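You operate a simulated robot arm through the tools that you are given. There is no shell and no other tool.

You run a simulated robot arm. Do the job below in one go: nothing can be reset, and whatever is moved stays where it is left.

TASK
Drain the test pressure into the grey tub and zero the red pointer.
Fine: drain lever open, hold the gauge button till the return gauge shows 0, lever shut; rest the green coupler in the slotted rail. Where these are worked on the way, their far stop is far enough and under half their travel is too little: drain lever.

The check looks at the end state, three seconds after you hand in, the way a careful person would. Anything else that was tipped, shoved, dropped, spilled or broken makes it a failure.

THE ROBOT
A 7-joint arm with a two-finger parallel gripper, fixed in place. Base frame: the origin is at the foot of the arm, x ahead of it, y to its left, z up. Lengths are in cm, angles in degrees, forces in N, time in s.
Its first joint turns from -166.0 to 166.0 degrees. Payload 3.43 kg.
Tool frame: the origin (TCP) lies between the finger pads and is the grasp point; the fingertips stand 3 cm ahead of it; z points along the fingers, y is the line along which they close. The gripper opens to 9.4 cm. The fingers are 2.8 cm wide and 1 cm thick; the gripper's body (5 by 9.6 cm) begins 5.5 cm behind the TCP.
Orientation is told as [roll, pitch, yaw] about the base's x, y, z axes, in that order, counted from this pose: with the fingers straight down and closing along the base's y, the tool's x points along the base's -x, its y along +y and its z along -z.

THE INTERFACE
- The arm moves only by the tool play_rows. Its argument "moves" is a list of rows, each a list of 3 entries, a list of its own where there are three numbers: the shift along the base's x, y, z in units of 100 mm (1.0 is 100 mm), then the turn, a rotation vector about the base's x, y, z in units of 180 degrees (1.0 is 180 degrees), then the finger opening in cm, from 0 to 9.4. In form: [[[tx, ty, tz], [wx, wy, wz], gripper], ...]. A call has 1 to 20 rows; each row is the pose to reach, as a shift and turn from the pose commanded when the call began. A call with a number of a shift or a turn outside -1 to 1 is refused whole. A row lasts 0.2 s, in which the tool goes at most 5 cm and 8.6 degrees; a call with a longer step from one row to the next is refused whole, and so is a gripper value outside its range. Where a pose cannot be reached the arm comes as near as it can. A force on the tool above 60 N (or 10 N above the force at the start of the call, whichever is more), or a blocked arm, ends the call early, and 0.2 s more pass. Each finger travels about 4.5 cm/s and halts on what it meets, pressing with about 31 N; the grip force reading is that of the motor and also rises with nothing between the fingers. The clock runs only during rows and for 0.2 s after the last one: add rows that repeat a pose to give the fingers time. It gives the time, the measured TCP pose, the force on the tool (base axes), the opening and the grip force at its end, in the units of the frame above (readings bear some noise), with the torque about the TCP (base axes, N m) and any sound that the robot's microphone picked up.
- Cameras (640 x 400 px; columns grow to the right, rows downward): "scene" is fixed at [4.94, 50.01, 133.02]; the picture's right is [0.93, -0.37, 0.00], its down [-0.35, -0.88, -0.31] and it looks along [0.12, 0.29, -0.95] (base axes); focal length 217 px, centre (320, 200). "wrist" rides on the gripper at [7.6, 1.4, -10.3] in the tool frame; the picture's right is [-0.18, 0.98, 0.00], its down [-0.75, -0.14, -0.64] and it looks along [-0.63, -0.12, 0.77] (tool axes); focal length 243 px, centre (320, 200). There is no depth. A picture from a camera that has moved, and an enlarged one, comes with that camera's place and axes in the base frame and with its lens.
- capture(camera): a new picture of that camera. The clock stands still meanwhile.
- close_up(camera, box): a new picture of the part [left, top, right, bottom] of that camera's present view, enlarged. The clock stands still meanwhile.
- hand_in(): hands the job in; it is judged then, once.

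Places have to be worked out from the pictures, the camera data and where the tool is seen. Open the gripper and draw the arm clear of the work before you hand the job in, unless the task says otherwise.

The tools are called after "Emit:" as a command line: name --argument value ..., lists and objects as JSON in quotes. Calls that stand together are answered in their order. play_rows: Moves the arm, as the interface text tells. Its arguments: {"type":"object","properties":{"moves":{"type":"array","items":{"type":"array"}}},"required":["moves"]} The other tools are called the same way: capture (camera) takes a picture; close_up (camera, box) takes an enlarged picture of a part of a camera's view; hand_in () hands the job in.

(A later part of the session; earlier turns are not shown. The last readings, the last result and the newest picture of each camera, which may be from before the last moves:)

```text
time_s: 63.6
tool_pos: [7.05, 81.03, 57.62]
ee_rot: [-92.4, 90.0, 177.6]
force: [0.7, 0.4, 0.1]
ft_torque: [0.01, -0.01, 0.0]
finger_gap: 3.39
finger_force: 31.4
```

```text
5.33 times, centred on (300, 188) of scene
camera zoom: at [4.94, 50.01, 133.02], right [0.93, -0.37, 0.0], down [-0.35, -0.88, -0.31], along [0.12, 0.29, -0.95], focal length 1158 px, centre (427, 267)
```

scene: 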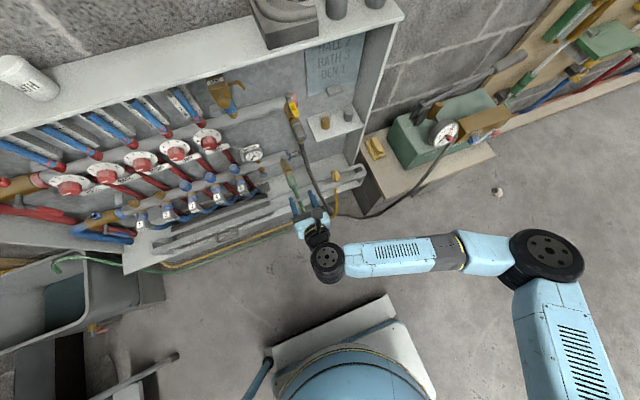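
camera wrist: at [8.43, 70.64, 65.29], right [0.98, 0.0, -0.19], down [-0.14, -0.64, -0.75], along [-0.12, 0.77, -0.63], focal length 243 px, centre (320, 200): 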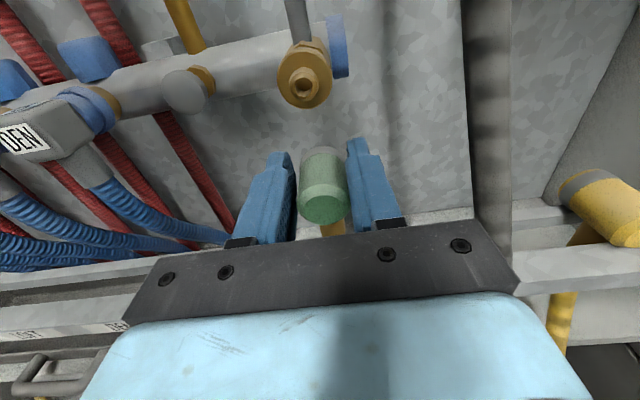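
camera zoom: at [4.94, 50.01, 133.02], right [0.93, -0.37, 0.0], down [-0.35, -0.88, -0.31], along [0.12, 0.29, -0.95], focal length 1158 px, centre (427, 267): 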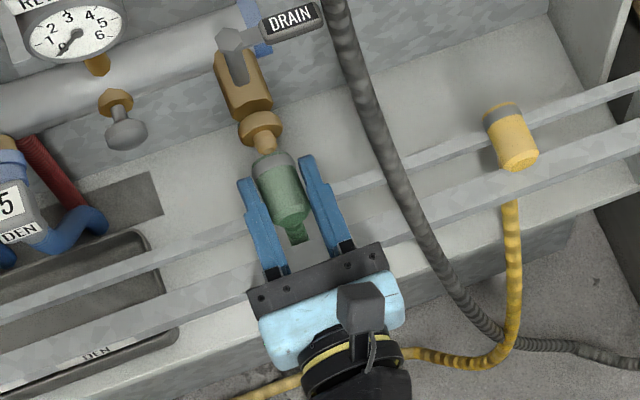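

The green coupler spans y≈79.7–84.3 here, nearly matching the parked yellow one (80.2–84.3). I'll shift +0.15 cm in y and lower to just above the bars.

Emit:
play_rows --moves '[[[0, 0.015, -0.07], [0, 0, 0], 1], [[0, 0.015, -0.15], [0, 0, 0], 1], [[0, 0.015, -0.23], [0, 0, 0], 1], [[0, 0.015, -0.31], [0, 0, 0], 1], [[0, 0.015, -0.39], [0, 0, 0], 1], [[0, 0.015, -0.46], [0, 0, 0], 1], [[0, 0.015, -0.5], [0, 0, 0], 1], [[0, 0.015, -0.5], [0, 0, 0], 1]]'

Emit:
capture --camera "wrist"

Emit:
close_up --camera "scene" --box '[250, 150, 350, 225]'

```text
time_s: 64.9
tool_pos: [7.1, 81.32, 54.17]
ee_rot: [-178.3, 89.2, 91.6]
force: [0.2, -0.3, 11.6]
ft_torque: [0.27, 0.0, -0.01]
finger_gap: 3.35
finger_force: 31.5
stopped in row 6: the force on the tool passed its limit at 68 N (the readings are from after the stop); the commanded pose is now the measured one
```

```text
taken
camera wrist: at [8.56, 70.96, 61.96], right [0.98, 0.0, -0.18], down [-0.14, -0.63, -0.76], along [-0.12, 0.78, -0.62], focal length 243 px, centre (320, 200)
```

wrist: 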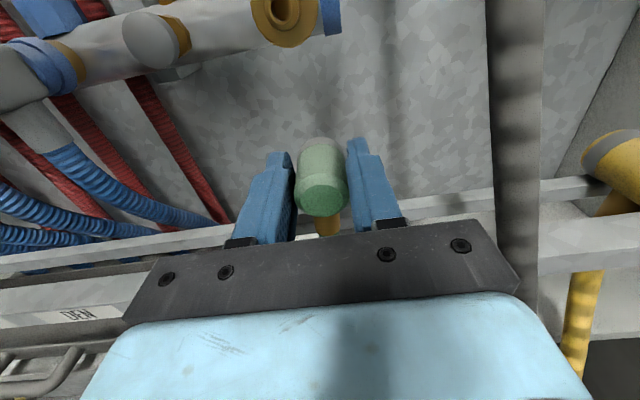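

```text
5.33 times, centred on (300, 188) of scene
camera zoom: at [4.94, 50.01, 133.02], right [0.93, -0.37, 0.0], down [-0.35, -0.88, -0.31], along [0.12, 0.29, -0.95], focal length 1158 px, centre (427, 267)
```

zoom: 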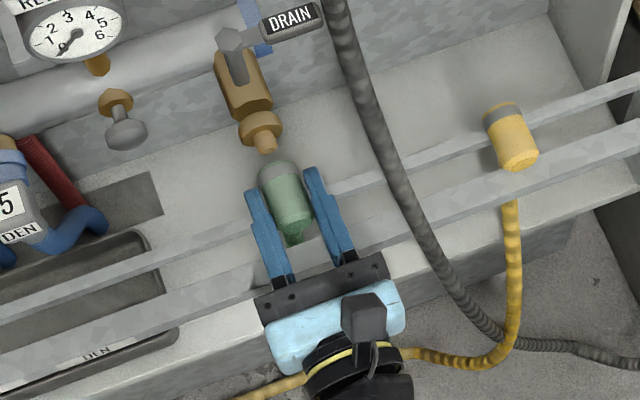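

Something touched at z≈54.2, sooner than expected. The torque suggests contact about 2 cm ahead of the TCP, near the rear bar. I'll raise a little and inspect the coupler in the grip and the bars.

Emit:
play_rows --moves '[[[0, 0, 0.04], [0, 0, 0], 1], [[0, 0, 0.09], [0, 0, 0], 1], [[0, 0, 0.14], [0, 0, 0], 1], [[0, 0, 0.14], [0, 0, 0], 1]]'

Emit:
close_up --camera "wrist" --box '[220, 110, 420, 250]'

Emit:
close_up --camera "scene" --box '[260, 160, 340, 210]'

Emit:
close_up --camera "wrist" --box '[480, 120, 640, 280]'

```text
time_s: 65.9
tool_pos: [7.11, 81.36, 55.53]
ee_rot: [-175.5, 89.4, 94.4]
force: [0.2, 0.3, 0.3]
ft_torque: [-0.02, 0.02, 0.02]
finger_gap: 3.37
finger_force: 30.9
```

```text
2.86 times, centred on (320, 180) of wrist
camera zoom: at [8.54, 70.96, 63.21], right [0.98, 0.0, -0.18], down [-0.14, -0.63, -0.76], along [-0.12, 0.77, -0.62], focal length 693 px, centre (320, 257)
```

zoom: 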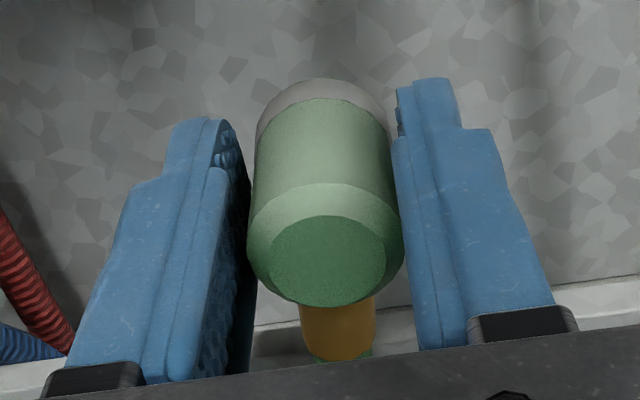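

```text
8.00 times, centred on (300, 185) of scene
camera zoom: at [4.94, 50.01, 133.02], right [0.93, -0.37, 0.0], down [-0.35, -0.88, -0.31], along [0.12, 0.29, -0.95], focal length 1736 px, centre (480, 320)
```

zoom: 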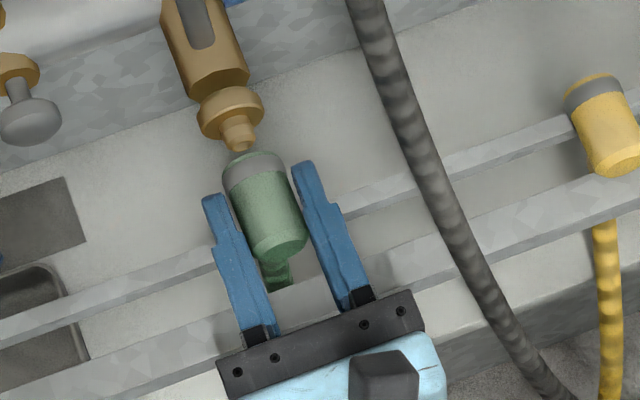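

```text
2.50 times, centred on (560, 200) of wrist
camera zoom: at [8.54, 70.96, 63.21], right [0.98, 0.0, -0.18], down [-0.14, -0.63, -0.76], along [-0.12, 0.77, -0.62], focal length 606 px, centre (-280, 200)
```

zoom: 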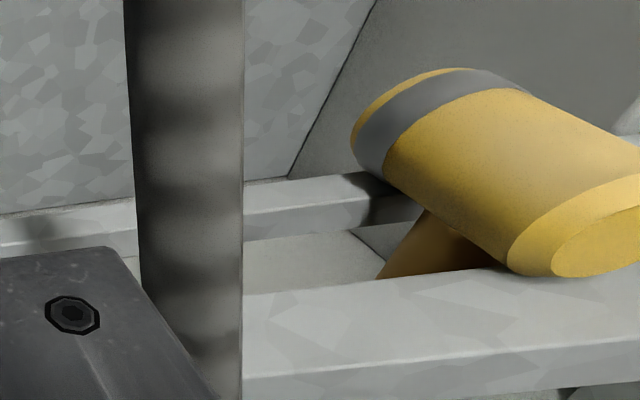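

The coupler slid up about 0.4 cm in the grip: its front face is now at y≈80.4 and its axis is level with the TCP. Its elbow most likely caught the rear bar, since the slot is y≈80.6–83.2 and the elbow at about 82.5 is too far back. I'll lift slightly, shift −0.55 cm in y so the elbow centres in the slot, and lower slowly.

Emit:
play_rows --moves '[[[0, 0, 0.04], [0, 0, 0], 1], [[0, -0.03, 0.06], [0, 0, 0], 1], [[0, -0.06, 0.06], [0, 0, 0], 1], [[0, -0.06, 0.03], [0, 0, 0], 1], [[0, -0.06, 0.0], [0, 0, 0], 1], [[0, -0.06, -0.03], [0, 0, 0], 1], [[0, -0.06, -0.06], [0, 0, 0], 1], [[0, -0.06, -0.06], [0, 0, 0], 1]]'

Emit:
close_up --camera "wrist" --box '[220, 110, 420, 250]'

```text
time_s: 67.7
tool_pos: [7.13, 80.7, 54.9]
ee_rot: [-177.9, 89.4, 92.0]
force: [0.4, 0.2, -0.7]
ft_torque: [-0.02, 0.0, -0.03]
finger_gap: 3.35
finger_force: 30.5
```

```text
2.86 times, centred on (320, 180) of wrist
camera zoom: at [8.54, 70.33, 62.6], right [0.98, 0.0, -0.18], down [-0.14, -0.63, -0.76], along [-0.12, 0.77, -0.62], focal length 693 px, centre (320, 257)
```

zoom: 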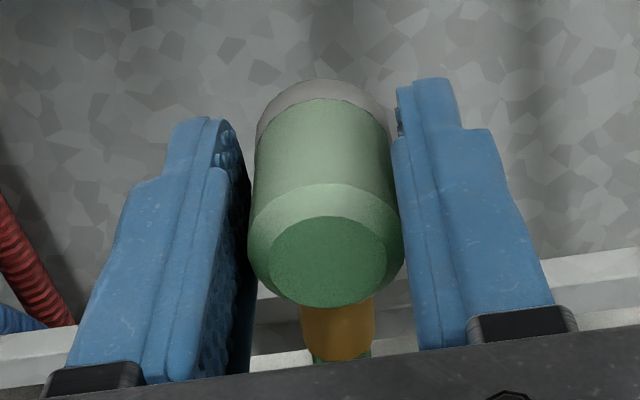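

No contact yet at z=54.9. I'll keep lowering in small steps.

Emit:
play_rows --moves '[[[0, 0, -0.02], [0, 0, 0], 1], [[0, 0, -0.04], [0, 0, 0], 1], [[0, 0, -0.06], [0, 0, 0], 1], [[0, 0, -0.08], [0, 0, 0], 1], [[0, 0, -0.1], [0, 0, 0], 1], [[0, 0, -0.1], [0, 0, 0], 1]]'

Emit:
capture --camera "wrist"

Emit:
close_up --camera "scene" --box '[260, 160, 340, 210]'

```text
time_s: 69.1
tool_pos: [7.22, 80.73, 54.09]
ee_rot: [-177.2, 89.3, 92.6]
force: [-0.2, -0.1, 0.1]
ft_torque: [-0.03, 0.01, -0.04]
finger_gap: 3.35
finger_force: 31.0
```

```text
taken
camera wrist: at [8.55, 70.33, 61.62], right [0.98, 0.0, -0.18], down [-0.14, -0.63, -0.76], along [-0.12, 0.77, -0.62], focal length 243 px, centre (320, 200)
```

wrist: 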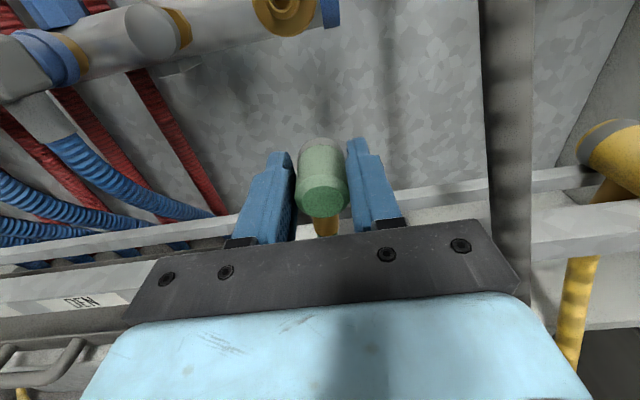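

```text
8.00 times, centred on (300, 185) of scene
camera zoom: at [4.94, 50.01, 133.02], right [0.93, -0.37, 0.0], down [-0.35, -0.88, -0.31], along [0.12, 0.29, -0.95], focal length 1736 px, centre (480, 320)
```

zoom: 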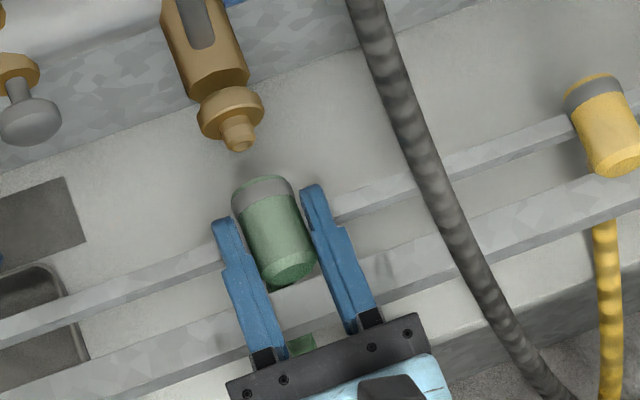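

No contact even below the earlier contact height, so the elbow is now inside the slot. I'll lower further toward the bars.

Emit:
play_rows --moves '[[[0, 0, -0.02], [0, 0, 0], 1], [[0, 0, -0.04], [0, 0, 0], 1], [[0, 0, -0.06], [0, 0, 0], 1], [[0, 0, -0.08], [0, 0, 0], 1], [[0, 0, -0.1], [0, 0, 0], 1], [[0, 0, -0.12], [0, 0, 0], 1], [[0, 0, -0.13], [0, 0, 0], 1], [[0, 0, -0.13], [0, 0, 0], 1]]'

Emit:
close_up --camera "scene" --box '[260, 160, 340, 210]'

Emit:
close_up --camera "wrist" --box '[220, 110, 420, 250]'

```text
time_s: 70.9
tool_pos: [7.1, 80.74, 52.81]
ee_rot: [-177.8, 89.3, 92.0]
force: [-0.3, -1.2, 1.3]
ft_torque: [-0.02, -0.01, -0.02]
finger_gap: 3.37
finger_force: 31.3
```

```text
8.00 times, centred on (300, 185) of scene
camera zoom: at [4.94, 50.01, 133.02], right [0.93, -0.37, 0.0], down [-0.35, -0.88, -0.31], along [0.12, 0.29, -0.95], focal length 1736 px, centre (480, 320)
```

zoom: 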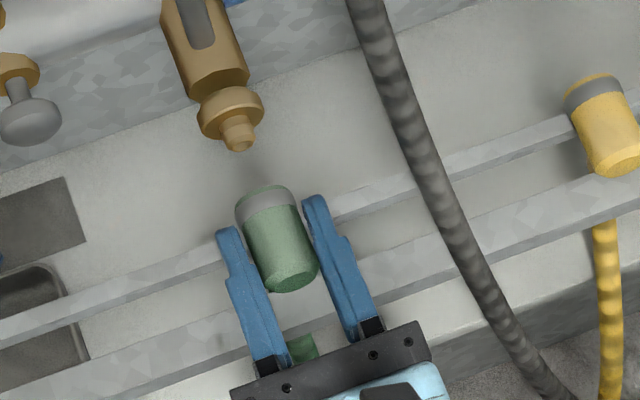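

```text
2.86 times, centred on (320, 180) of wrist
camera zoom: at [8.55, 70.35, 60.28], right [0.98, 0.0, -0.18], down [-0.14, -0.63, -0.76], along [-0.12, 0.77, -0.62], focal length 693 px, centre (320, 257)
```

zoom: 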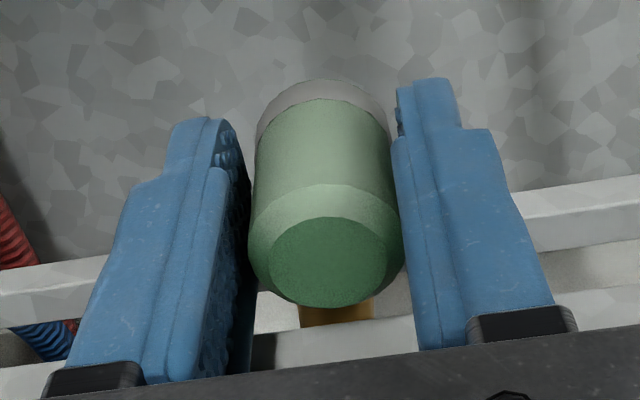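

Nearly down with just 1 N. I'll lower the last few millimetres gently.

Emit:
play_rows --moves '[[[0, 0, -0.015], [0, 0, 0], 1], [[0, 0, -0.03], [0, 0, 0], 1], [[0, 0, -0.045], [0, 0, 0], 1], [[0, 0, -0.045], [0, 0, 0], 1]]'

```text
time_s: 71.9
tool_pos: [7.13, 80.6, 52.38]
ee_rot: [-176.0, 89.3, 94.0]
force: [0.2, -0.1, -0.2]
ft_torque: [-0.02, -0.02, 0.01]
finger_gap: 3.36
finger_force: 31.2
```

Emit:
play_rows --moves '[[[0, 0, -0.015], [0, 0, 0], 1], [[0, 0, -0.03], [0, 0, 0], 1], [[0, 0, -0.045], [0, 0, 0], 1], [[0, 0, -0.045], [0, 0, 0], 1]]'

Emit:
capture --camera "wrist"

Emit:
close_up --camera "wrist" --box '[220, 110, 420, 250]'

Emit:
close_up --camera "scene" --box '[260, 160, 340, 210]'

```text
time_s: 72.9
tool_pos: [7.22, 80.85, 52.12]
ee_rot: [-179.1, 89.1, 90.7]
force: [-2.4, 0.0, 28.5]
ft_torque: [-0.05, -0.34, -0.04]
finger_gap: 3.36
finger_force: 30.4
```

```text
taken
camera wrist: at [8.53, 70.37, 59.6], right [0.98, 0.0, -0.18], down [-0.14, -0.63, -0.76], along [-0.12, 0.78, -0.62], focal length 243 px, centre (320, 200)
```

wrist: 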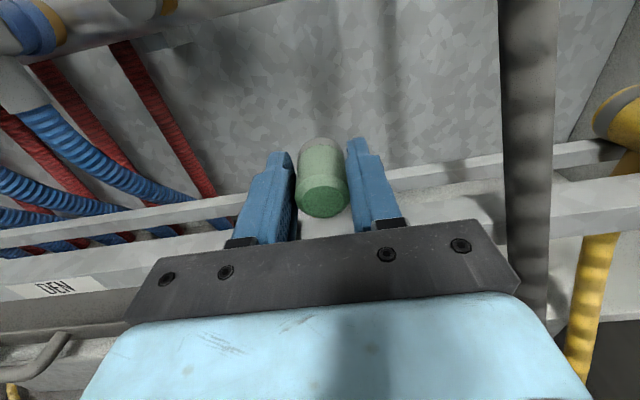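

```text
2.86 times, centred on (320, 180) of wrist
camera zoom: at [8.53, 70.37, 59.6], right [0.98, 0.0, -0.18], down [-0.14, -0.63, -0.76], along [-0.12, 0.78, -0.62], focal length 693 px, centre (320, 257)
```

zoom: 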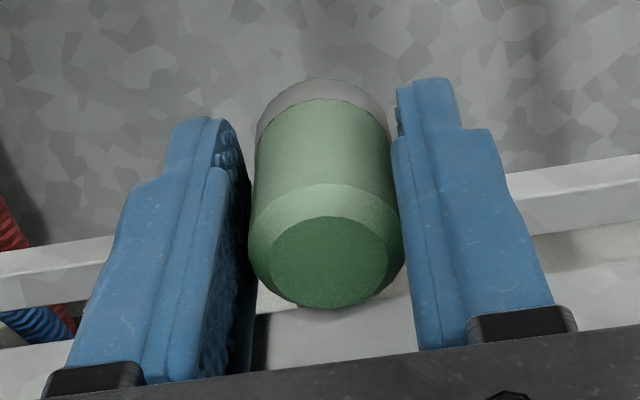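

```text
8.00 times, centred on (300, 185) of scene
camera zoom: at [4.94, 50.01, 133.02], right [0.93, -0.37, 0.0], down [-0.35, -0.88, -0.31], along [0.12, 0.29, -0.95], focal length 1736 px, centre (480, 320)
```

zoom: 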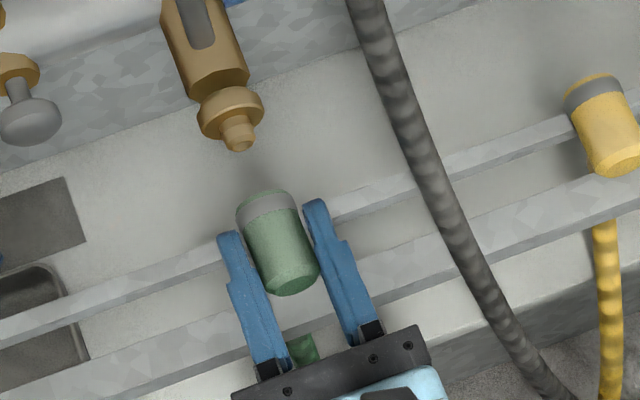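

It's seated: 28 N upward reaction at z=52.1, with the coupler lying across both bars like the yellow one. I'll relieve the pressure by a millimetre and open the fingers.

Emit:
play_rows --moves '[[[0, 0, 0.015], [0, 0, 0], 1], [[0, 0, 0.015], [0, 0, 0], 3.4], [[0, 0, 0.015], [0, 0, 0], 3.8], [[0, 0, 0.015], [0, 0, 0], 4.4], [[0, 0, 0.015], [0, 0, 0], 5.2], [[0, 0, 0.015], [0, 0, 0], 5.2], [[0, 0, 0.015], [0, 0, 0], 5.2]]'

Emit:
close_up --camera "wrist" --box '[220, 110, 420, 250]'

Emit:
close_up --camera "scene" --box '[260, 160, 340, 210]'

```text
time_s: 74.5
tool_pos: [7.04, 80.66, 52.12]
ee_rot: [-176.5, 89.5, 93.3]
force: [0.9, 0.2, -0.7]
ft_torque: [-0.03, 0.05, 0.0]
finger_gap: 5.21
finger_force: 0.4
```

```text
2.86 times, centred on (320, 180) of wrist
camera zoom: at [8.52, 70.32, 59.52], right [0.98, 0.0, -0.18], down [-0.14, -0.63, -0.76], along [-0.12, 0.77, -0.62], focal length 693 px, centre (320, 257)
```

zoom: 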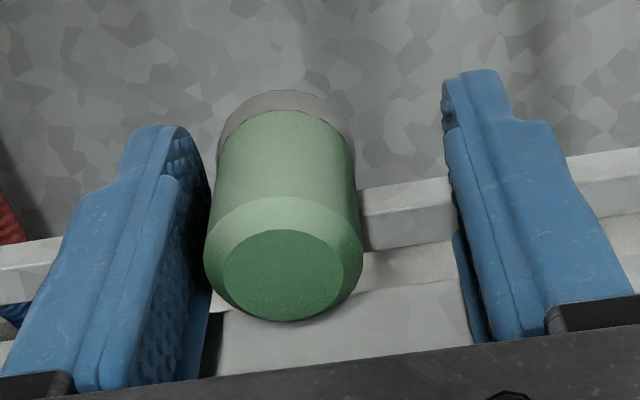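

```text
8.00 times, centred on (300, 185) of scene
camera zoom: at [4.94, 50.01, 133.02], right [0.93, -0.37, 0.0], down [-0.35, -0.88, -0.31], along [0.12, 0.29, -0.95], focal length 1736 px, centre (480, 320)
```

zoom: 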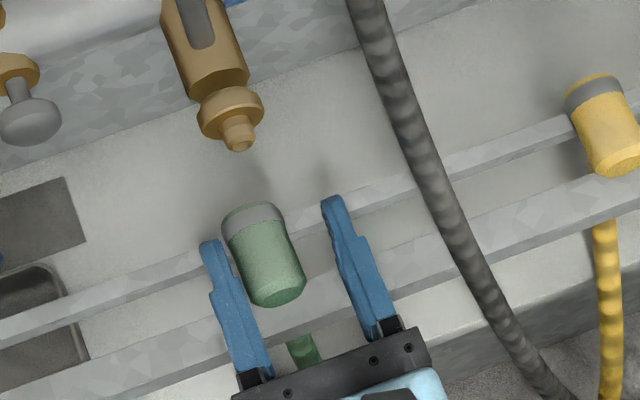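

It's released and resting on the bars, though it settled about 0.7 cm to the left, near the left finger. I'll re-centre the open fingers around it before backing out straight along −y.

Emit:
play_rows --moves '[[[-0.03, 0, 0.01], [0, 0, 0], 5.6], [[-0.06, 0, 0.02], [0, 0, 0], 6], [[-0.08, 0, 0.03], [0, 0, 0], 6], [[-0.08, 0, 0.03], [0, 0, 0], 6]]'

Emit:
close_up --camera "wrist" --box '[220, 110, 420, 250]'

```text
time_s: 75.5
tool_pos: [6.32, 80.72, 52.29]
ee_rot: [-177.1, 89.3, 92.8]
force: [0.3, 0.1, -0.2]
ft_torque: [-0.03, -0.02, 0.0]
finger_gap: 5.98
finger_force: 0.0
```

```text
2.86 times, centred on (320, 180) of wrist
camera zoom: at [7.74, 70.36, 59.85], right [0.98, 0.0, -0.18], down [-0.14, -0.63, -0.76], along [-0.12, 0.77, -0.62], focal length 693 px, centre (320, 257)
```

zoom: 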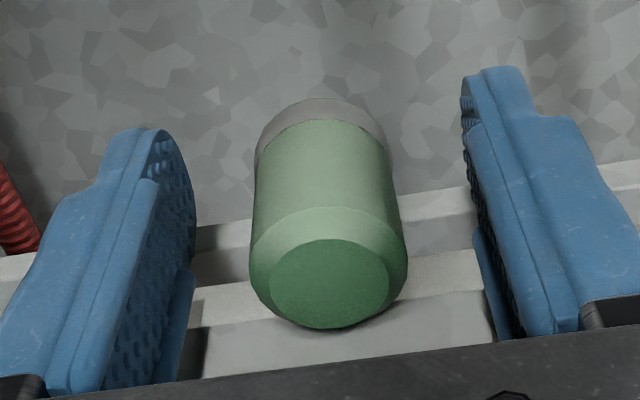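

The coupler is free and centred between the fingers. I'll withdraw straight back along −y.

Emit:
play_rows --moves '[[[0, -0.1, 0.01], [0, 0, 0], 6], [[0, -0.25, 0.02], [0, 0, 0], 6], [[0, -0.4, 0.05], [0, 0, 0], 6], [[0, -0.6, 0.2], [0, 0, 0], 6], [[0, -0.8, 0.5], [0, 0, 0], 6], [[0, -0.9, 0.8], [0, 0, 0], 6], [[0, -0.9, 0.8], [0, 0, 0], 6]]'

Emit:
capture --camera "wrist"

Emit:
close_up --camera "wrist" --box '[220, 110, 420, 240]'

Emit:
close_up --camera "scene" --box '[260, 150, 360, 220]'

```text
time_s: 77.1
tool_pos: [6.23, 71.69, 60.22]
ee_rot: [-178.9, 89.4, 90.9]
force: [0.2, 0.1, 0.0]
ft_torque: [-0.03, -0.01, 0.0]
finger_gap: 5.98
finger_force: 0.1
```

```text
taken
camera wrist: at [7.7, 61.38, 67.84], right [0.98, 0.0, -0.18], down [-0.14, -0.63, -0.76], along [-0.12, 0.77, -0.62], focal length 243 px, centre (320, 200)
```

wrist: 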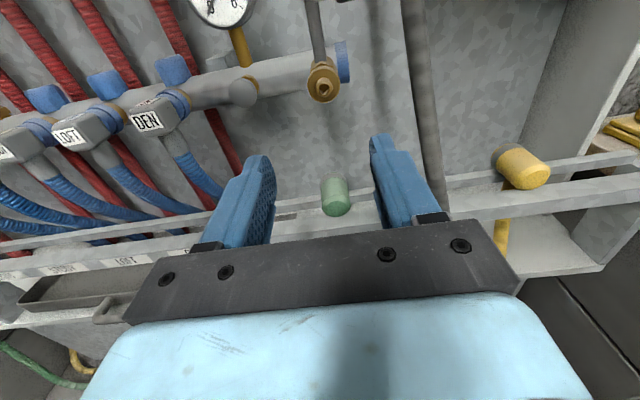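

```text
3.08 times, centred on (320, 175) of wrist
camera zoom: at [7.7, 61.38, 67.84], right [0.98, 0.0, -0.18], down [-0.14, -0.63, -0.76], along [-0.12, 0.77, -0.62], focal length 746 px, centre (320, 277)
```

zoom: 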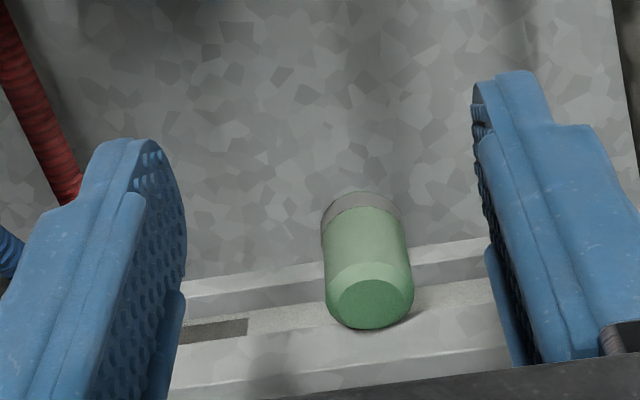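

```text
5.71 times, centred on (310, 185) of scene
camera zoom: at [4.94, 50.01, 133.02], right [0.93, -0.37, 0.0], down [-0.35, -0.88, -0.31], along [0.12, 0.29, -0.95], focal length 1240 px, centre (377, 286)
```

zoom: 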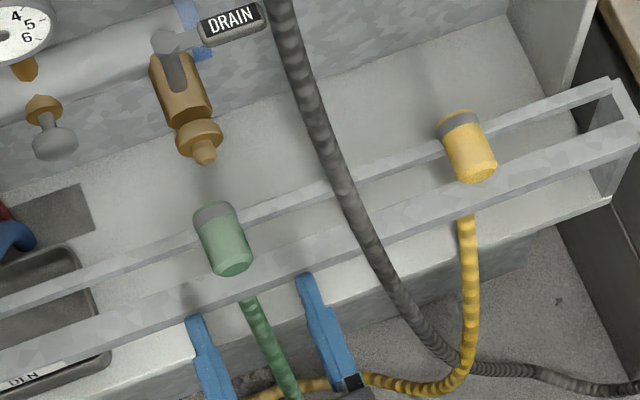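

The green coupler is parked in the slot just like the yellow one, with its hose dropping through the slot. The gauge reads 0 and the lever is shut. Next is the red pointer on the pump gauge, roughly at (60.8, 74.5, 70). I'll back off, rise, and travel right to look at it.

Emit:
play_rows --moves '[[[0.1, -0.2, 0.2], [0, 0, 0], 4], [[0.25, -0.4, 0.4], [0, 0, 0], 3], [[0.4, -0.6, 0.6], [0, 0, 0], 2], [[0.6, -0.7, 0.8], [0, 0, 0], 2], [[0.8, -0.8, 0.95], [0, 0, 0], 2], [[0.98, -0.8, 0.95], [0, 0, 0], 2], [[0.98, -0.8, 0.95], [0, 0, 0], 2]]'

Emit:
play_rows --moves '[[[0.2, 0, 0.1], [0, 0, 0], 2], [[0.4, 0, 0.2], [0, 0, 0], 2], [[0.6, 0, 0.3], [0, 0, 0], 2], [[0.8, 0, 0.4], [0, 0, 0], 2], [[0.98, 0, 0.5], [0, 0, 0], 2], [[0.98, 0, 0.5], [0, 0, 0], 2]]'

Emit:
capture --camera "wrist"

Emit:
capture --camera "scene"

```text
time_s: 78.7
tool_pos: [16.1, 63.89, 69.8]
ee_rot: [-176.5, 89.3, 93.5]
force: [-0.7, -0.1, 0.1]
ft_torque: [0.01, 0.02, 0.0]
finger_gap: 1.99
finger_force: 0.2
```

```text
time_s: 80.1
tool_pos: [25.96, 63.67, 74.75]
ee_rot: [-175.4, 89.3, 94.6]
force: [-0.5, 1.1, 0.7]
ft_torque: [-0.01, -0.03, 0.01]
finger_gap: 2.02
finger_force: 0.1
```

```text
taken
camera wrist: at [27.39, 53.31, 82.35], right [0.98, 0.0, -0.18], down [-0.14, -0.63, -0.76], along [-0.12, 0.77, -0.62], focal length 243 px, centre (320, 200)
```

wrist: 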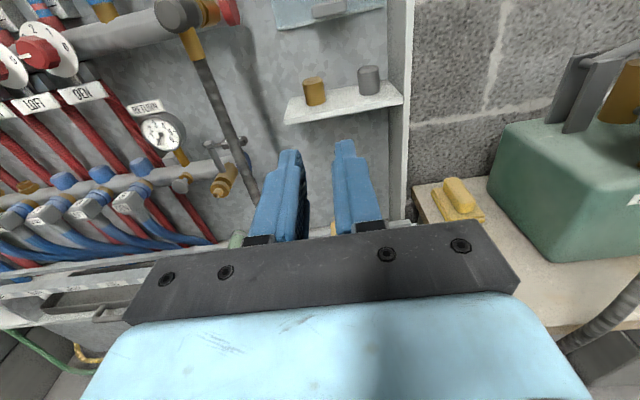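

```text
taken
```

scene: 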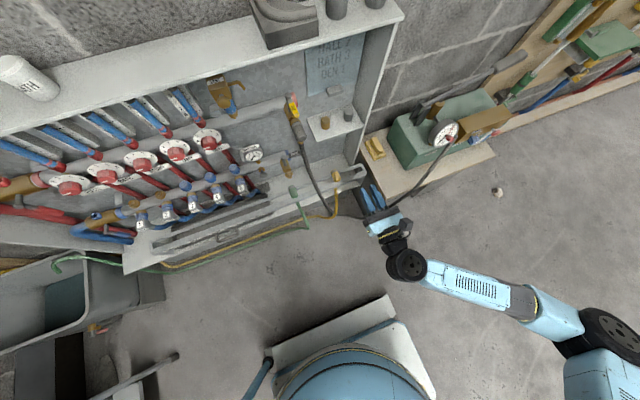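

Moving freely. I'll go farther right for a direct look at the pump gauge.

Emit:
play_rows --moves '[[[0.2, -0.05, 0.05], [0, 0, 0], 2], [[0.4, -0.1, 0.1], [0, 0, 0], 2], [[0.6, -0.2, 0.15], [0, 0, 0], 2], [[0.8, -0.3, 0.2], [0, 0, 0], 2], [[0.98, -0.4, 0.25], [0, 0, 0], 2], [[0.98, -0.4, 0.25], [0, 0, 0], 2]]'

Emit:
play_rows --moves '[[[0.2, -0.05, 0.05], [0, 0, 0], 2], [[0.4, -0.1, 0.1], [0, 0, 0], 2], [[0.6, -0.2, 0.15], [0, 0, 0], 2], [[0.8, -0.3, 0.2], [0, 0, 0], 2], [[0.98, -0.4, 0.25], [0, 0, 0], 2], [[0.98, -0.4, 0.25], [0, 0, 0], 2]]'

Emit:
capture --camera "wrist"

Emit:
capture --camera "scene"

```text
time_s: 81.5
tool_pos: [35.69, 59.72, 77.36]
ee_rot: [-175.1, 89.3, 94.7]
force: [-0.2, -0.7, 0.1]
ft_torque: [-0.01, 0.03, -0.01]
finger_gap: 2.0
finger_force: 0.1
```

```text
time_s: 82.9
tool_pos: [45.53, 55.64, 79.74]
ee_rot: [-175.5, 89.2, 94.3]
force: [-0.1, -0.2, 0.0]
ft_torque: [0.01, 0.03, 0.0]
finger_gap: 2.02
finger_force: 0.1
```

```text
taken
camera wrist: at [46.99, 45.31, 87.35], right [0.98, 0.0, -0.18], down [-0.14, -0.63, -0.76], along [-0.12, 0.77, -0.62], focal length 243 px, centre (320, 200)
```

wrist: 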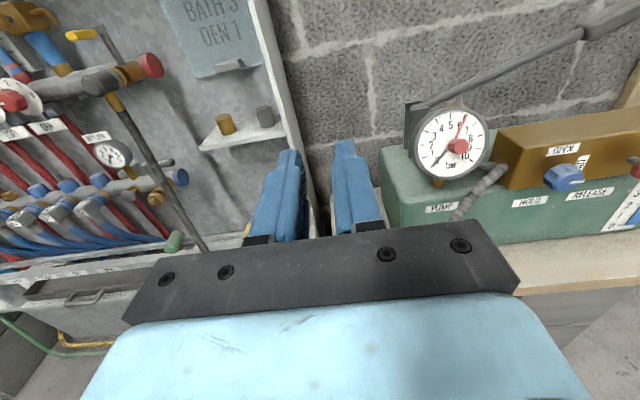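

```text
taken
```

scene: 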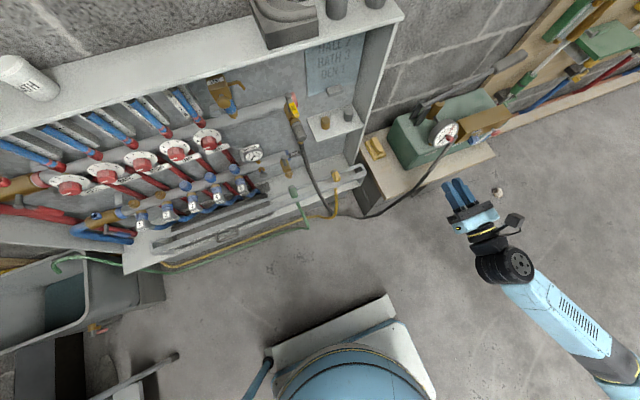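

The pump gauge is in full view now. I'll zoom in on it from both cameras.

Emit:
close_up --camera "wrist" --box '[400, 95, 510, 195]'

Emit:
close_up --camera "wrist" --box '[480, 90, 640, 250]'

Emit:
close_up --camera "scene" --box '[415, 105, 475, 155]'

```text
4.00 times, centred on (455, 145) of wrist
camera zoom: at [46.99, 45.31, 87.35], right [0.98, 0.0, -0.18], down [-0.14, -0.63, -0.76], along [-0.12, 0.77, -0.62], focal length 970 px, centre (-220, 420)
```

zoom: 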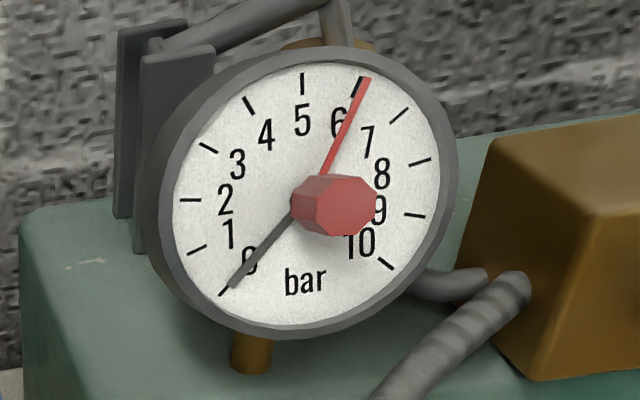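

```text
2.50 times, centred on (560, 170) of wrist
camera zoom: at [46.99, 45.31, 87.35], right [0.98, 0.0, -0.18], down [-0.14, -0.63, -0.76], along [-0.12, 0.77, -0.62], focal length 606 px, centre (-280, 275)
```

zoom: 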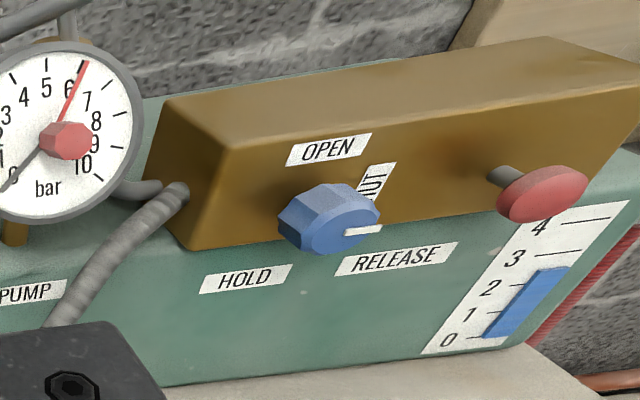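

```text
8.00 times, centred on (445, 130) of scene
camera zoom: at [4.94, 50.01, 133.02], right [0.93, -0.37, 0.0], down [-0.35, -0.88, -0.31], along [0.12, 0.29, -0.95], focal length 1736 px, centre (-680, 760)
```

zoom: 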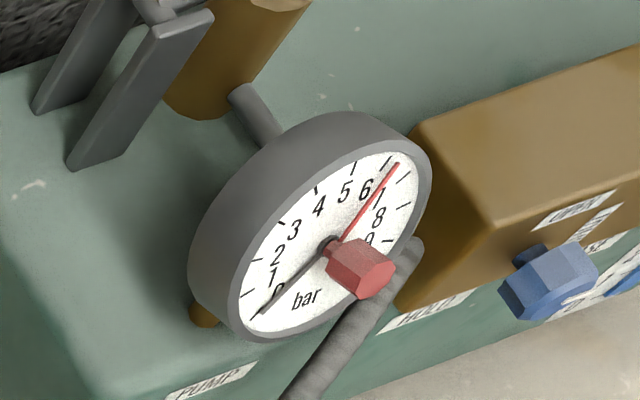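

The red pointer sits at 6 and the black one is at 0. The dial centre is about (61.2, 75.0, 69.7) with a normal of about (0, −0.95, 0.31). The red octagonal knob is about 1.9 cm wide and sticks out about 2.5 cm. It needs about 162° counter-clockwise. I'll pitch the tool 18° down to align with the knob axis and move over in front of it.

Emit:
play_rows --moves '[[[0.2, 0.05, -0.02], [-0.026, 0, 0], 3], [[0.4, 0.1, -0.05], [-0.052, 0, 0], 4], [[0.6, 0.15, -0.1], [-0.078, 0, 0], 4], [[0.8, 0.2, -0.15], [-0.104, 0, 0], 4], [[0.98, 0.25, -0.2], [-0.104, 0, 0], 4], [[0.98, 0.25, -0.2], [-0.104, 0, 0], 4]]'

Emit:
capture --camera "wrist"

Emit:
capture --camera "scene"

```text
time_s: 84.3
tool_pos: [55.32, 58.06, 77.84]
ee_rot: [0.0, 72.0, -90.3]
force: [0.4, -0.7, 0.2]
ft_torque: [0.02, 0.0, 0.0]
finger_gap: 4.01
finger_force: 0.1
```

```text
taken
camera wrist: at [56.79, 50.76, 88.2], right [0.98, -0.06, -0.18], down [-0.14, -0.84, -0.52], along [-0.12, 0.53, -0.84], focal length 243 px, centre (320, 200)
```

wrist: 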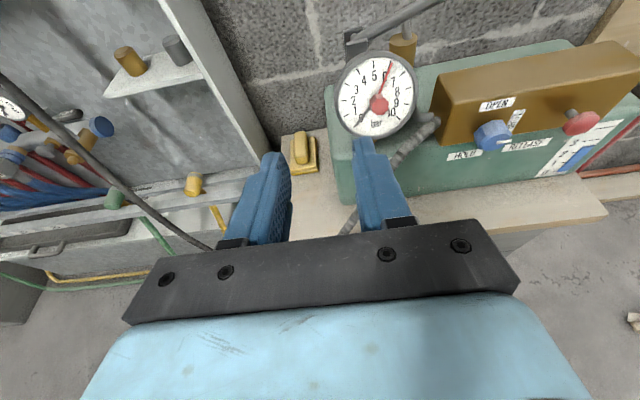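

```text
taken
```

scene: 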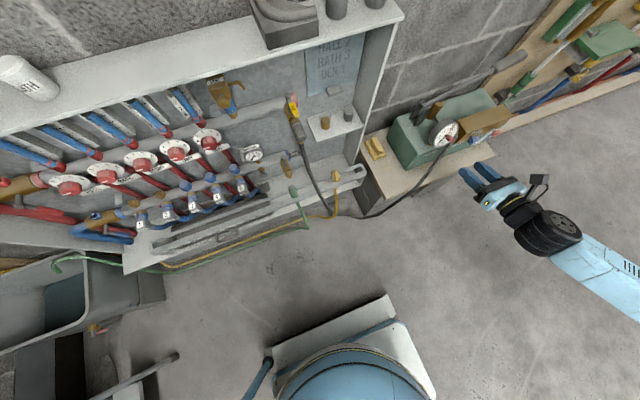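

Orientation is as wanted, with no flags. The knob lines up at about (61.2, 72.5, 70.6). I'll move to a point about 10 cm out along the knob axis.

Emit:
play_rows --moves '[[[0.15, 0.08, -0.1], [0, 0, 0], 4], [[0.3, 0.18, -0.2], [0, 0, 0], 4], [[0.45, 0.28, -0.3], [0, 0, 0], 4], [[0.59, 0.38, -0.38], [0, 0, 0], 4], [[0.59, 0.38, -0.38], [0, 0, 0], 4]]'

Emit:
capture --camera "wrist"

Emit:
close_up --camera "wrist" --box '[240, 60, 400, 220]'

Emit:
close_up --camera "scene" --box '[400, 90, 540, 200]'

```text
time_s: 85.5
tool_pos: [61.4, 61.98, 74.08]
ee_rot: [-0.1, 71.9, -90.2]
force: [-0.6, 0.2, -0.6]
ft_torque: [-0.02, 0.02, -0.01]
finger_gap: 3.99
finger_force: 0.0
```

```text
taken
camera wrist: at [62.74, 54.6, 84.42], right [0.98, -0.06, -0.18], down [-0.14, -0.84, -0.52], along [-0.12, 0.53, -0.84], focal length 243 px, centre (320, 200)
```

wrist: 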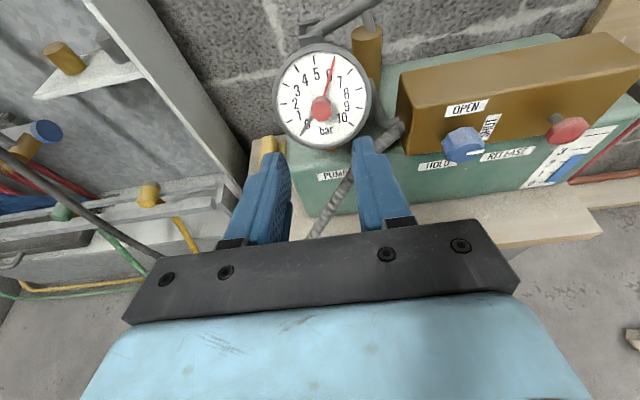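

```text
2.50 times, centred on (320, 140) of wrist
camera zoom: at [62.74, 54.6, 84.42], right [0.98, -0.06, -0.18], down [-0.14, -0.84, -0.52], along [-0.12, 0.53, -0.84], focal length 606 px, centre (320, 350)
```

zoom: 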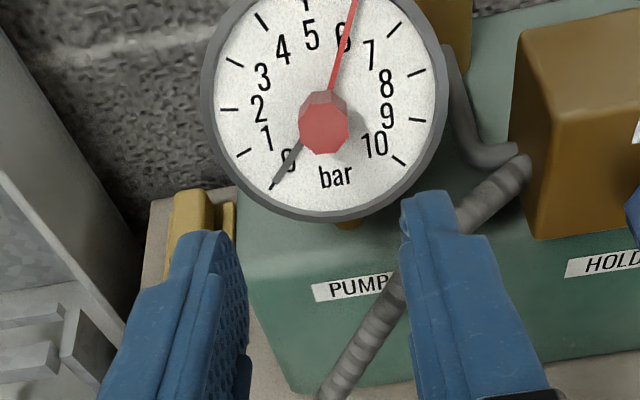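

```text
3.64 times, centred on (470, 145) of scene
camera zoom: at [4.94, 50.01, 133.02], right [0.93, -0.37, 0.0], down [-0.35, -0.88, -0.31], along [0.12, 0.29, -0.95], focal length 789 px, centre (-226, 400)
```

zoom: 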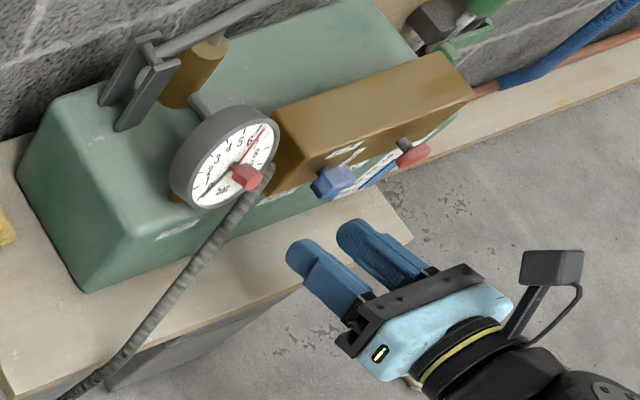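

The knob is centred on the tool axis (61.4, 72.5, 70.6). I'll advance along the axis, stopping a bit short to verify.

Emit:
play_rows --moves '[[[0, 0.15, -0.047], [0, 0, 0], 4], [[0, 0.3, -0.095], [0, 0, 0], 4], [[0, 0.45, -0.142], [0, 0, 0], 4], [[0, 0.58, -0.185], [0, 0, 0], 4], [[0, 0.66, -0.21], [0, 0, 0], 4], [[0, 0.66, -0.21], [0, 0, 0], 4]]'

Emit:
close_up --camera "wrist" --box '[220, 60, 420, 220]'

Emit:
close_up --camera "scene" --box '[410, 90, 510, 170]'

```text
time_s: 86.9
tool_pos: [61.32, 68.7, 71.77]
ee_rot: [0.0, 71.8, -90.1]
force: [0.5, 0.0, 0.2]
ft_torque: [0.0, 0.01, 0.02]
finger_gap: 4.0
finger_force: 0.1
```

```text
2.50 times, centred on (320, 140) of wrist
camera zoom: at [62.69, 61.16, 82.33], right [0.98, -0.06, -0.17], down [-0.14, -0.84, -0.52], along [-0.12, 0.53, -0.84], focal length 606 px, centre (320, 350)
```

zoom: 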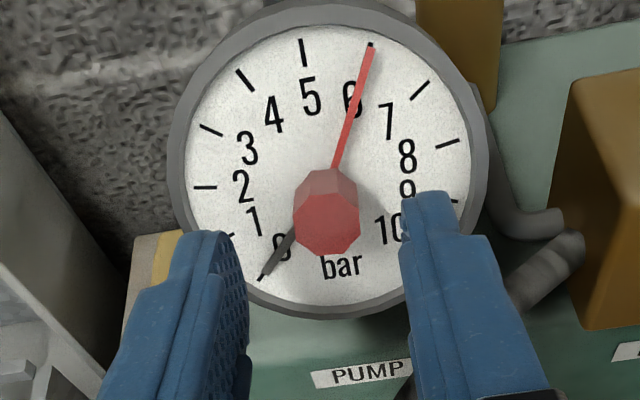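

```text
5.00 times, centred on (460, 130) of scene
camera zoom: at [4.94, 50.01, 133.02], right [0.93, -0.37, 0.0], down [-0.35, -0.88, -0.31], along [0.12, 0.29, -0.95], focal length 1085 px, centre (-380, 550)
```

zoom: 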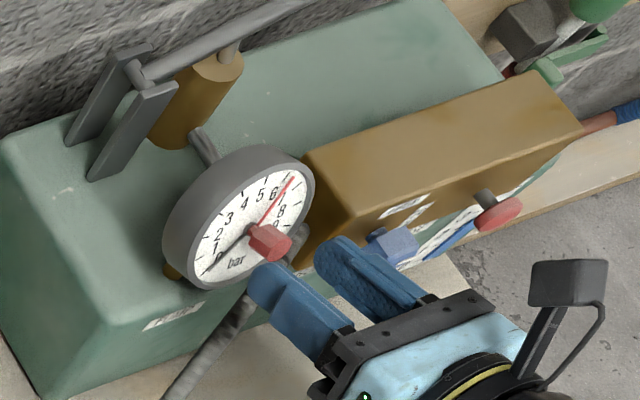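

Alignment looks right from both cameras. I'll advance the last 2.7 cm so the fingers straddle the knob.

Emit:
play_rows --moves '[[[0, 0.07, -0.022], [0, 0, 0], 4], [[0, 0.14, -0.045], [0, 0, 0], 4], [[0, 0.21, -0.068], [0, 0, 0], 4], [[0, 0.26, -0.085], [0, 0, 0], 4], [[0, 0.26, -0.085], [0, 0, 0], 4]]'

Emit:
close_up --camera "wrist" --box '[220, 60, 420, 240]'

Emit:
close_up --camera "scene" --box '[410, 90, 510, 170]'

```text
time_s: 88.1
tool_pos: [61.36, 71.15, 71.11]
ee_rot: [-0.1, 71.9, -90.2]
force: [-0.6, -0.5, 0.0]
ft_torque: [0.0, 0.02, 0.02]
finger_gap: 3.99
finger_force: 0.0
```

```text
2.22 times, centred on (320, 150) of wrist
camera zoom: at [62.71, 63.79, 81.51], right [0.98, -0.06, -0.18], down [-0.14, -0.84, -0.52], along [-0.12, 0.53, -0.84], focal length 539 px, centre (320, 311)
```

zoom: 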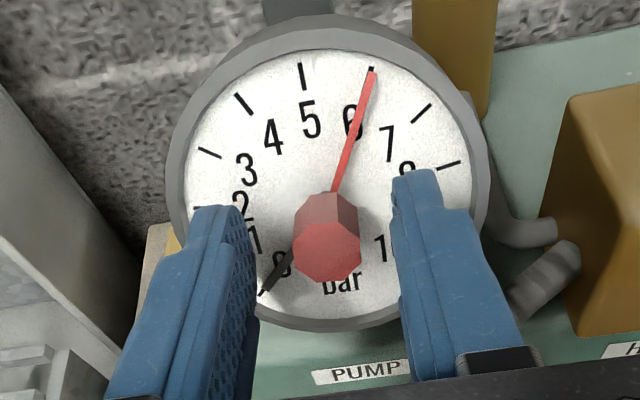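

```text
5.00 times, centred on (460, 130) of scene
camera zoom: at [4.94, 50.01, 133.02], right [0.93, -0.37, 0.0], down [-0.35, -0.88, -0.31], along [0.12, 0.29, -0.95], focal length 1085 px, centre (-380, 550)
```

zoom: 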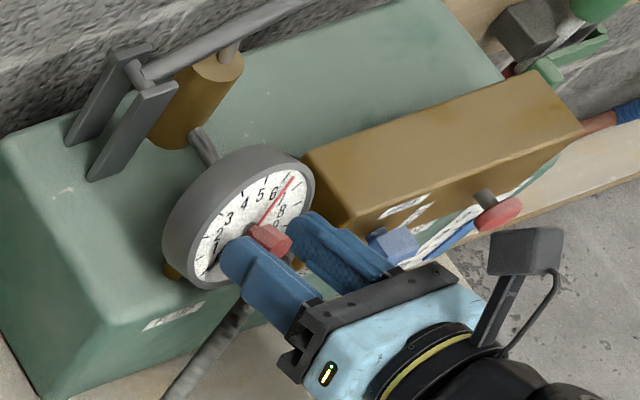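

The fingers straddle the knob evenly and sit on its axis. I'll close on it.

Emit:
play_rows --moves '[[[0, 0, 0], [0, 0, 0], 3], [[0, 0, 0], [0, 0, 0], 2.2], [[0, 0, 0], [0, 0, 0], 1.5], [[0, 0, 0], [0, 0, 0], 1.0], [[0, 0, 0], [0, 0, 0], 1.0]]'

Emit:
close_up --camera "wrist" --box '[220, 60, 420, 240]'

Emit:
close_up --camera "scene" --box '[410, 100, 490, 160]'

```text
time_s: 89.3
tool_pos: [61.42, 71.21, 71.03]
ee_rot: [0.0, 71.9, -90.1]
force: [14.6, 4.9, 1.9]
ft_torque: [-0.42, 0.04, 0.11]
finger_gap: 1.73
finger_force: 44.8
```

```text
2.22 times, centred on (320, 150) of wrist
camera zoom: at [62.85, 63.76, 81.52], right [0.98, -0.06, -0.17], down [-0.14, -0.84, -0.52], along [-0.12, 0.53, -0.84], focal length 539 px, centre (320, 311)
```

zoom: 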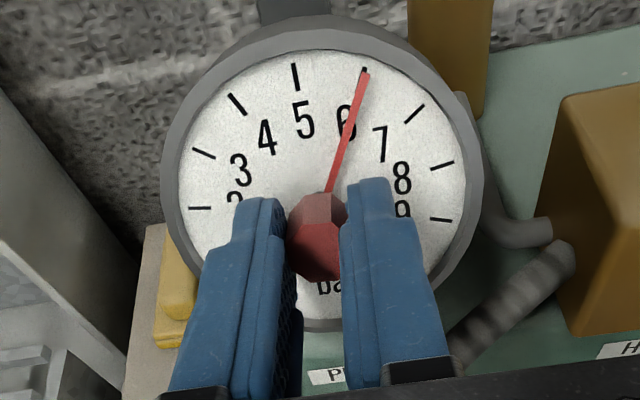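

```text
6.67 times, centred on (450, 130) of scene
camera zoom: at [4.94, 50.01, 133.02], right [0.93, -0.37, 0.0], down [-0.35, -0.88, -0.31], along [0.12, 0.29, -0.95], focal length 1447 px, centre (-547, 667)
```

zoom: 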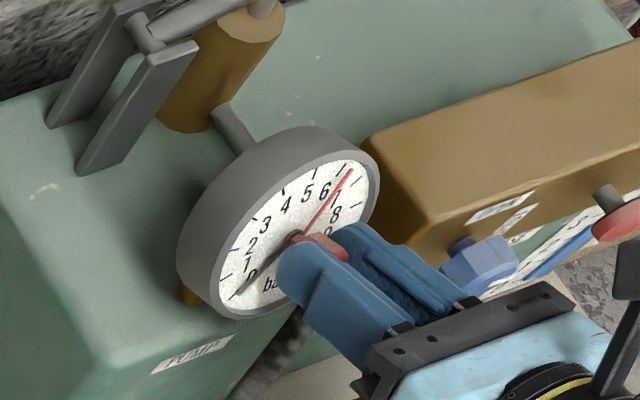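

The knob is gripped (1.73 cm). There's a 14.6 N sideways load from slight off-centring, so I'll shift +x a touch to relieve it before turning.

Emit:
play_rows --moves '[[[0.01, 0, 0], [0, 0, 0], 1.0], [[0.015, -0.005, 0], [0, 0, 0], 1.0], [[0.015, -0.005, 0], [0, 0, 0], 1.0]]'

```text
time_s: 90.1
tool_pos: [61.45, 71.26, 71.02]
ee_rot: [-0.1, 71.9, -90.2]
force: [13.1, 9.4, 3.9]
ft_torque: [-0.56, -0.02, -0.06]
finger_gap: 1.71
finger_force: 45.0
```

The residual is just the fingers' imbalance. I'll try a small 24° counter-clockwise turn about the knob axis and see whether the pointer follows.

Emit:
play_rows --moves '[[[0, 0, 0], [0, -0.0317, 0.0103], 1.0], [[0, 0, 0], [0, -0.0634, 0.0206], 1.0], [[0, 0, 0], [0, -0.0951, 0.0309], 1.0], [[0, 0, 0], [0, -0.1268, 0.0412], 1.0], [[0, 0, 0], [0, -0.1268, 0.0412], 1.0]]'

Emit:
close_up --camera "wrist" --box '[220, 40, 420, 240]'

Emit:
close_up --camera "scene" --box '[410, 100, 490, 160]'

```text
time_s: 91.3
tool_pos: [61.46, 71.19, 71.01]
ee_rot: [51.6, 60.3, -34.7]
force: [8.9, -5.8, 5.7]
ft_torque: [0.47, 0.3, 0.78]
finger_gap: 1.73
finger_force: 44.9
```

```text
2.00 times, centred on (320, 140) of wrist
camera zoom: at [59.6, 63.73, 81.41], right [0.97, 0.07, 0.22], down [0.18, -0.84, -0.51], along [0.15, 0.54, -0.83], focal length 485 px, centre (320, 320)
```

zoom: 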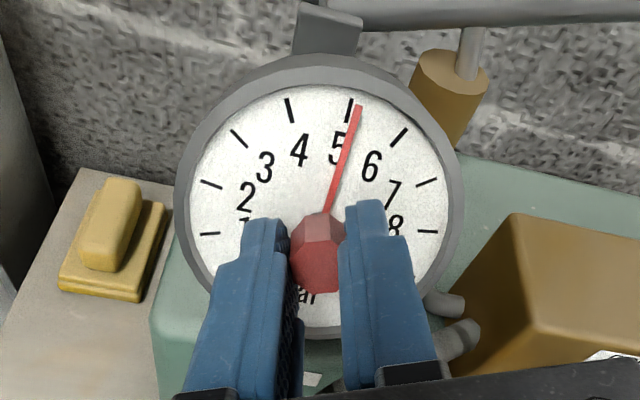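

```text
6.67 times, centred on (450, 130) of scene
camera zoom: at [4.94, 50.01, 133.02], right [0.93, -0.37, 0.0], down [-0.35, -0.88, -0.31], along [0.12, 0.29, -0.95], focal length 1447 px, centre (-547, 667)
```

zoom: 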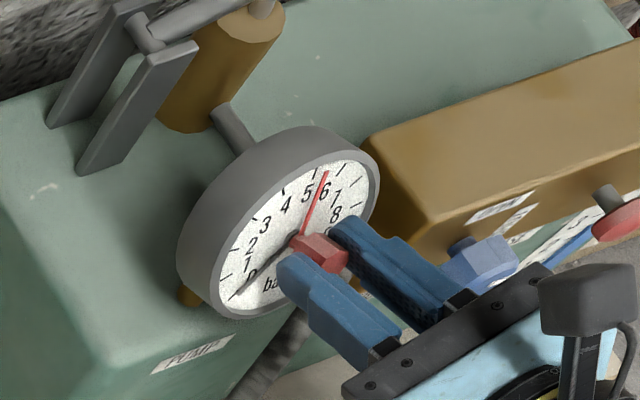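

The pointer follows exactly (now about 5.1). I'll continue turning another 64° with the same grip.

Emit:
play_rows --moves '[[[0, 0, 0], [0, -0.04227, 0.01373], 1.0], [[0, 0, 0], [0, -0.08453, 0.02747], 1.0], [[0, 0, 0], [0, -0.1268, 0.0412], 1.0], [[0, 0, 0], [0, -0.16907, 0.05493], 1.0], [[0, 0, 0], [0, -0.21133, 0.06867], 1.0], [[0, 0, 0], [0, -0.2536, 0.0824], 1.0], [[0, 0, 0], [0, -0.29587, 0.09613], 1.0], [[0, 0, 0], [0, -0.33813, 0.10987], 1.0], [[0, 0, 0], [0, -0.33813, 0.10987], 1.0]]'

Emit:
close_up --camera "wrist" --box '[220, 40, 420, 240]'

Emit:
close_up --camera "scene" --box '[410, 100, 490, 160]'

```text
time_s: 93.3
tool_pos: [61.32, 71.25, 71.0]
ee_rot: [72.1, 1.9, -0.6]
force: [-4.0, -8.8, -5.6]
ft_torque: [-0.91, 0.3, 0.77]
finger_gap: 1.84
finger_force: 45.0
```

```text
2.00 times, centred on (320, 140) of wrist
camera zoom: at [53.8, 61.89, 75.75], right [0.22, 0.3, 0.93], down [0.75, -0.66, 0.04], along [0.63, 0.69, -0.37], focal length 485 px, centre (320, 320)
```

zoom: 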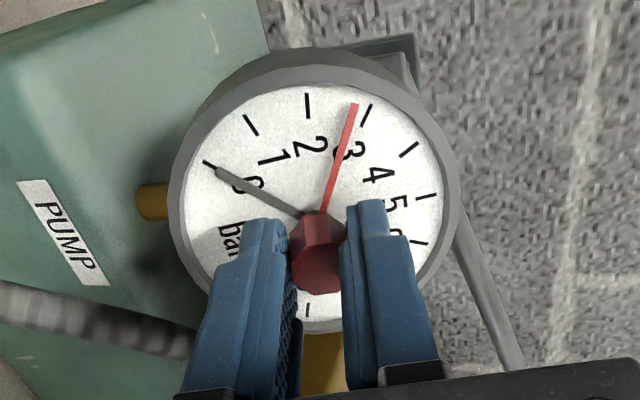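

```text
6.67 times, centred on (450, 130) of scene
camera zoom: at [4.94, 50.01, 133.02], right [0.93, -0.37, 0.0], down [-0.35, -0.88, -0.31], along [0.12, 0.29, -0.95], focal length 1447 px, centre (-547, 667)
```

zoom: 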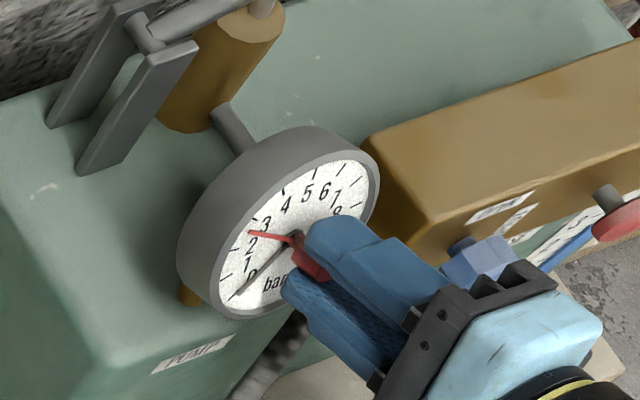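

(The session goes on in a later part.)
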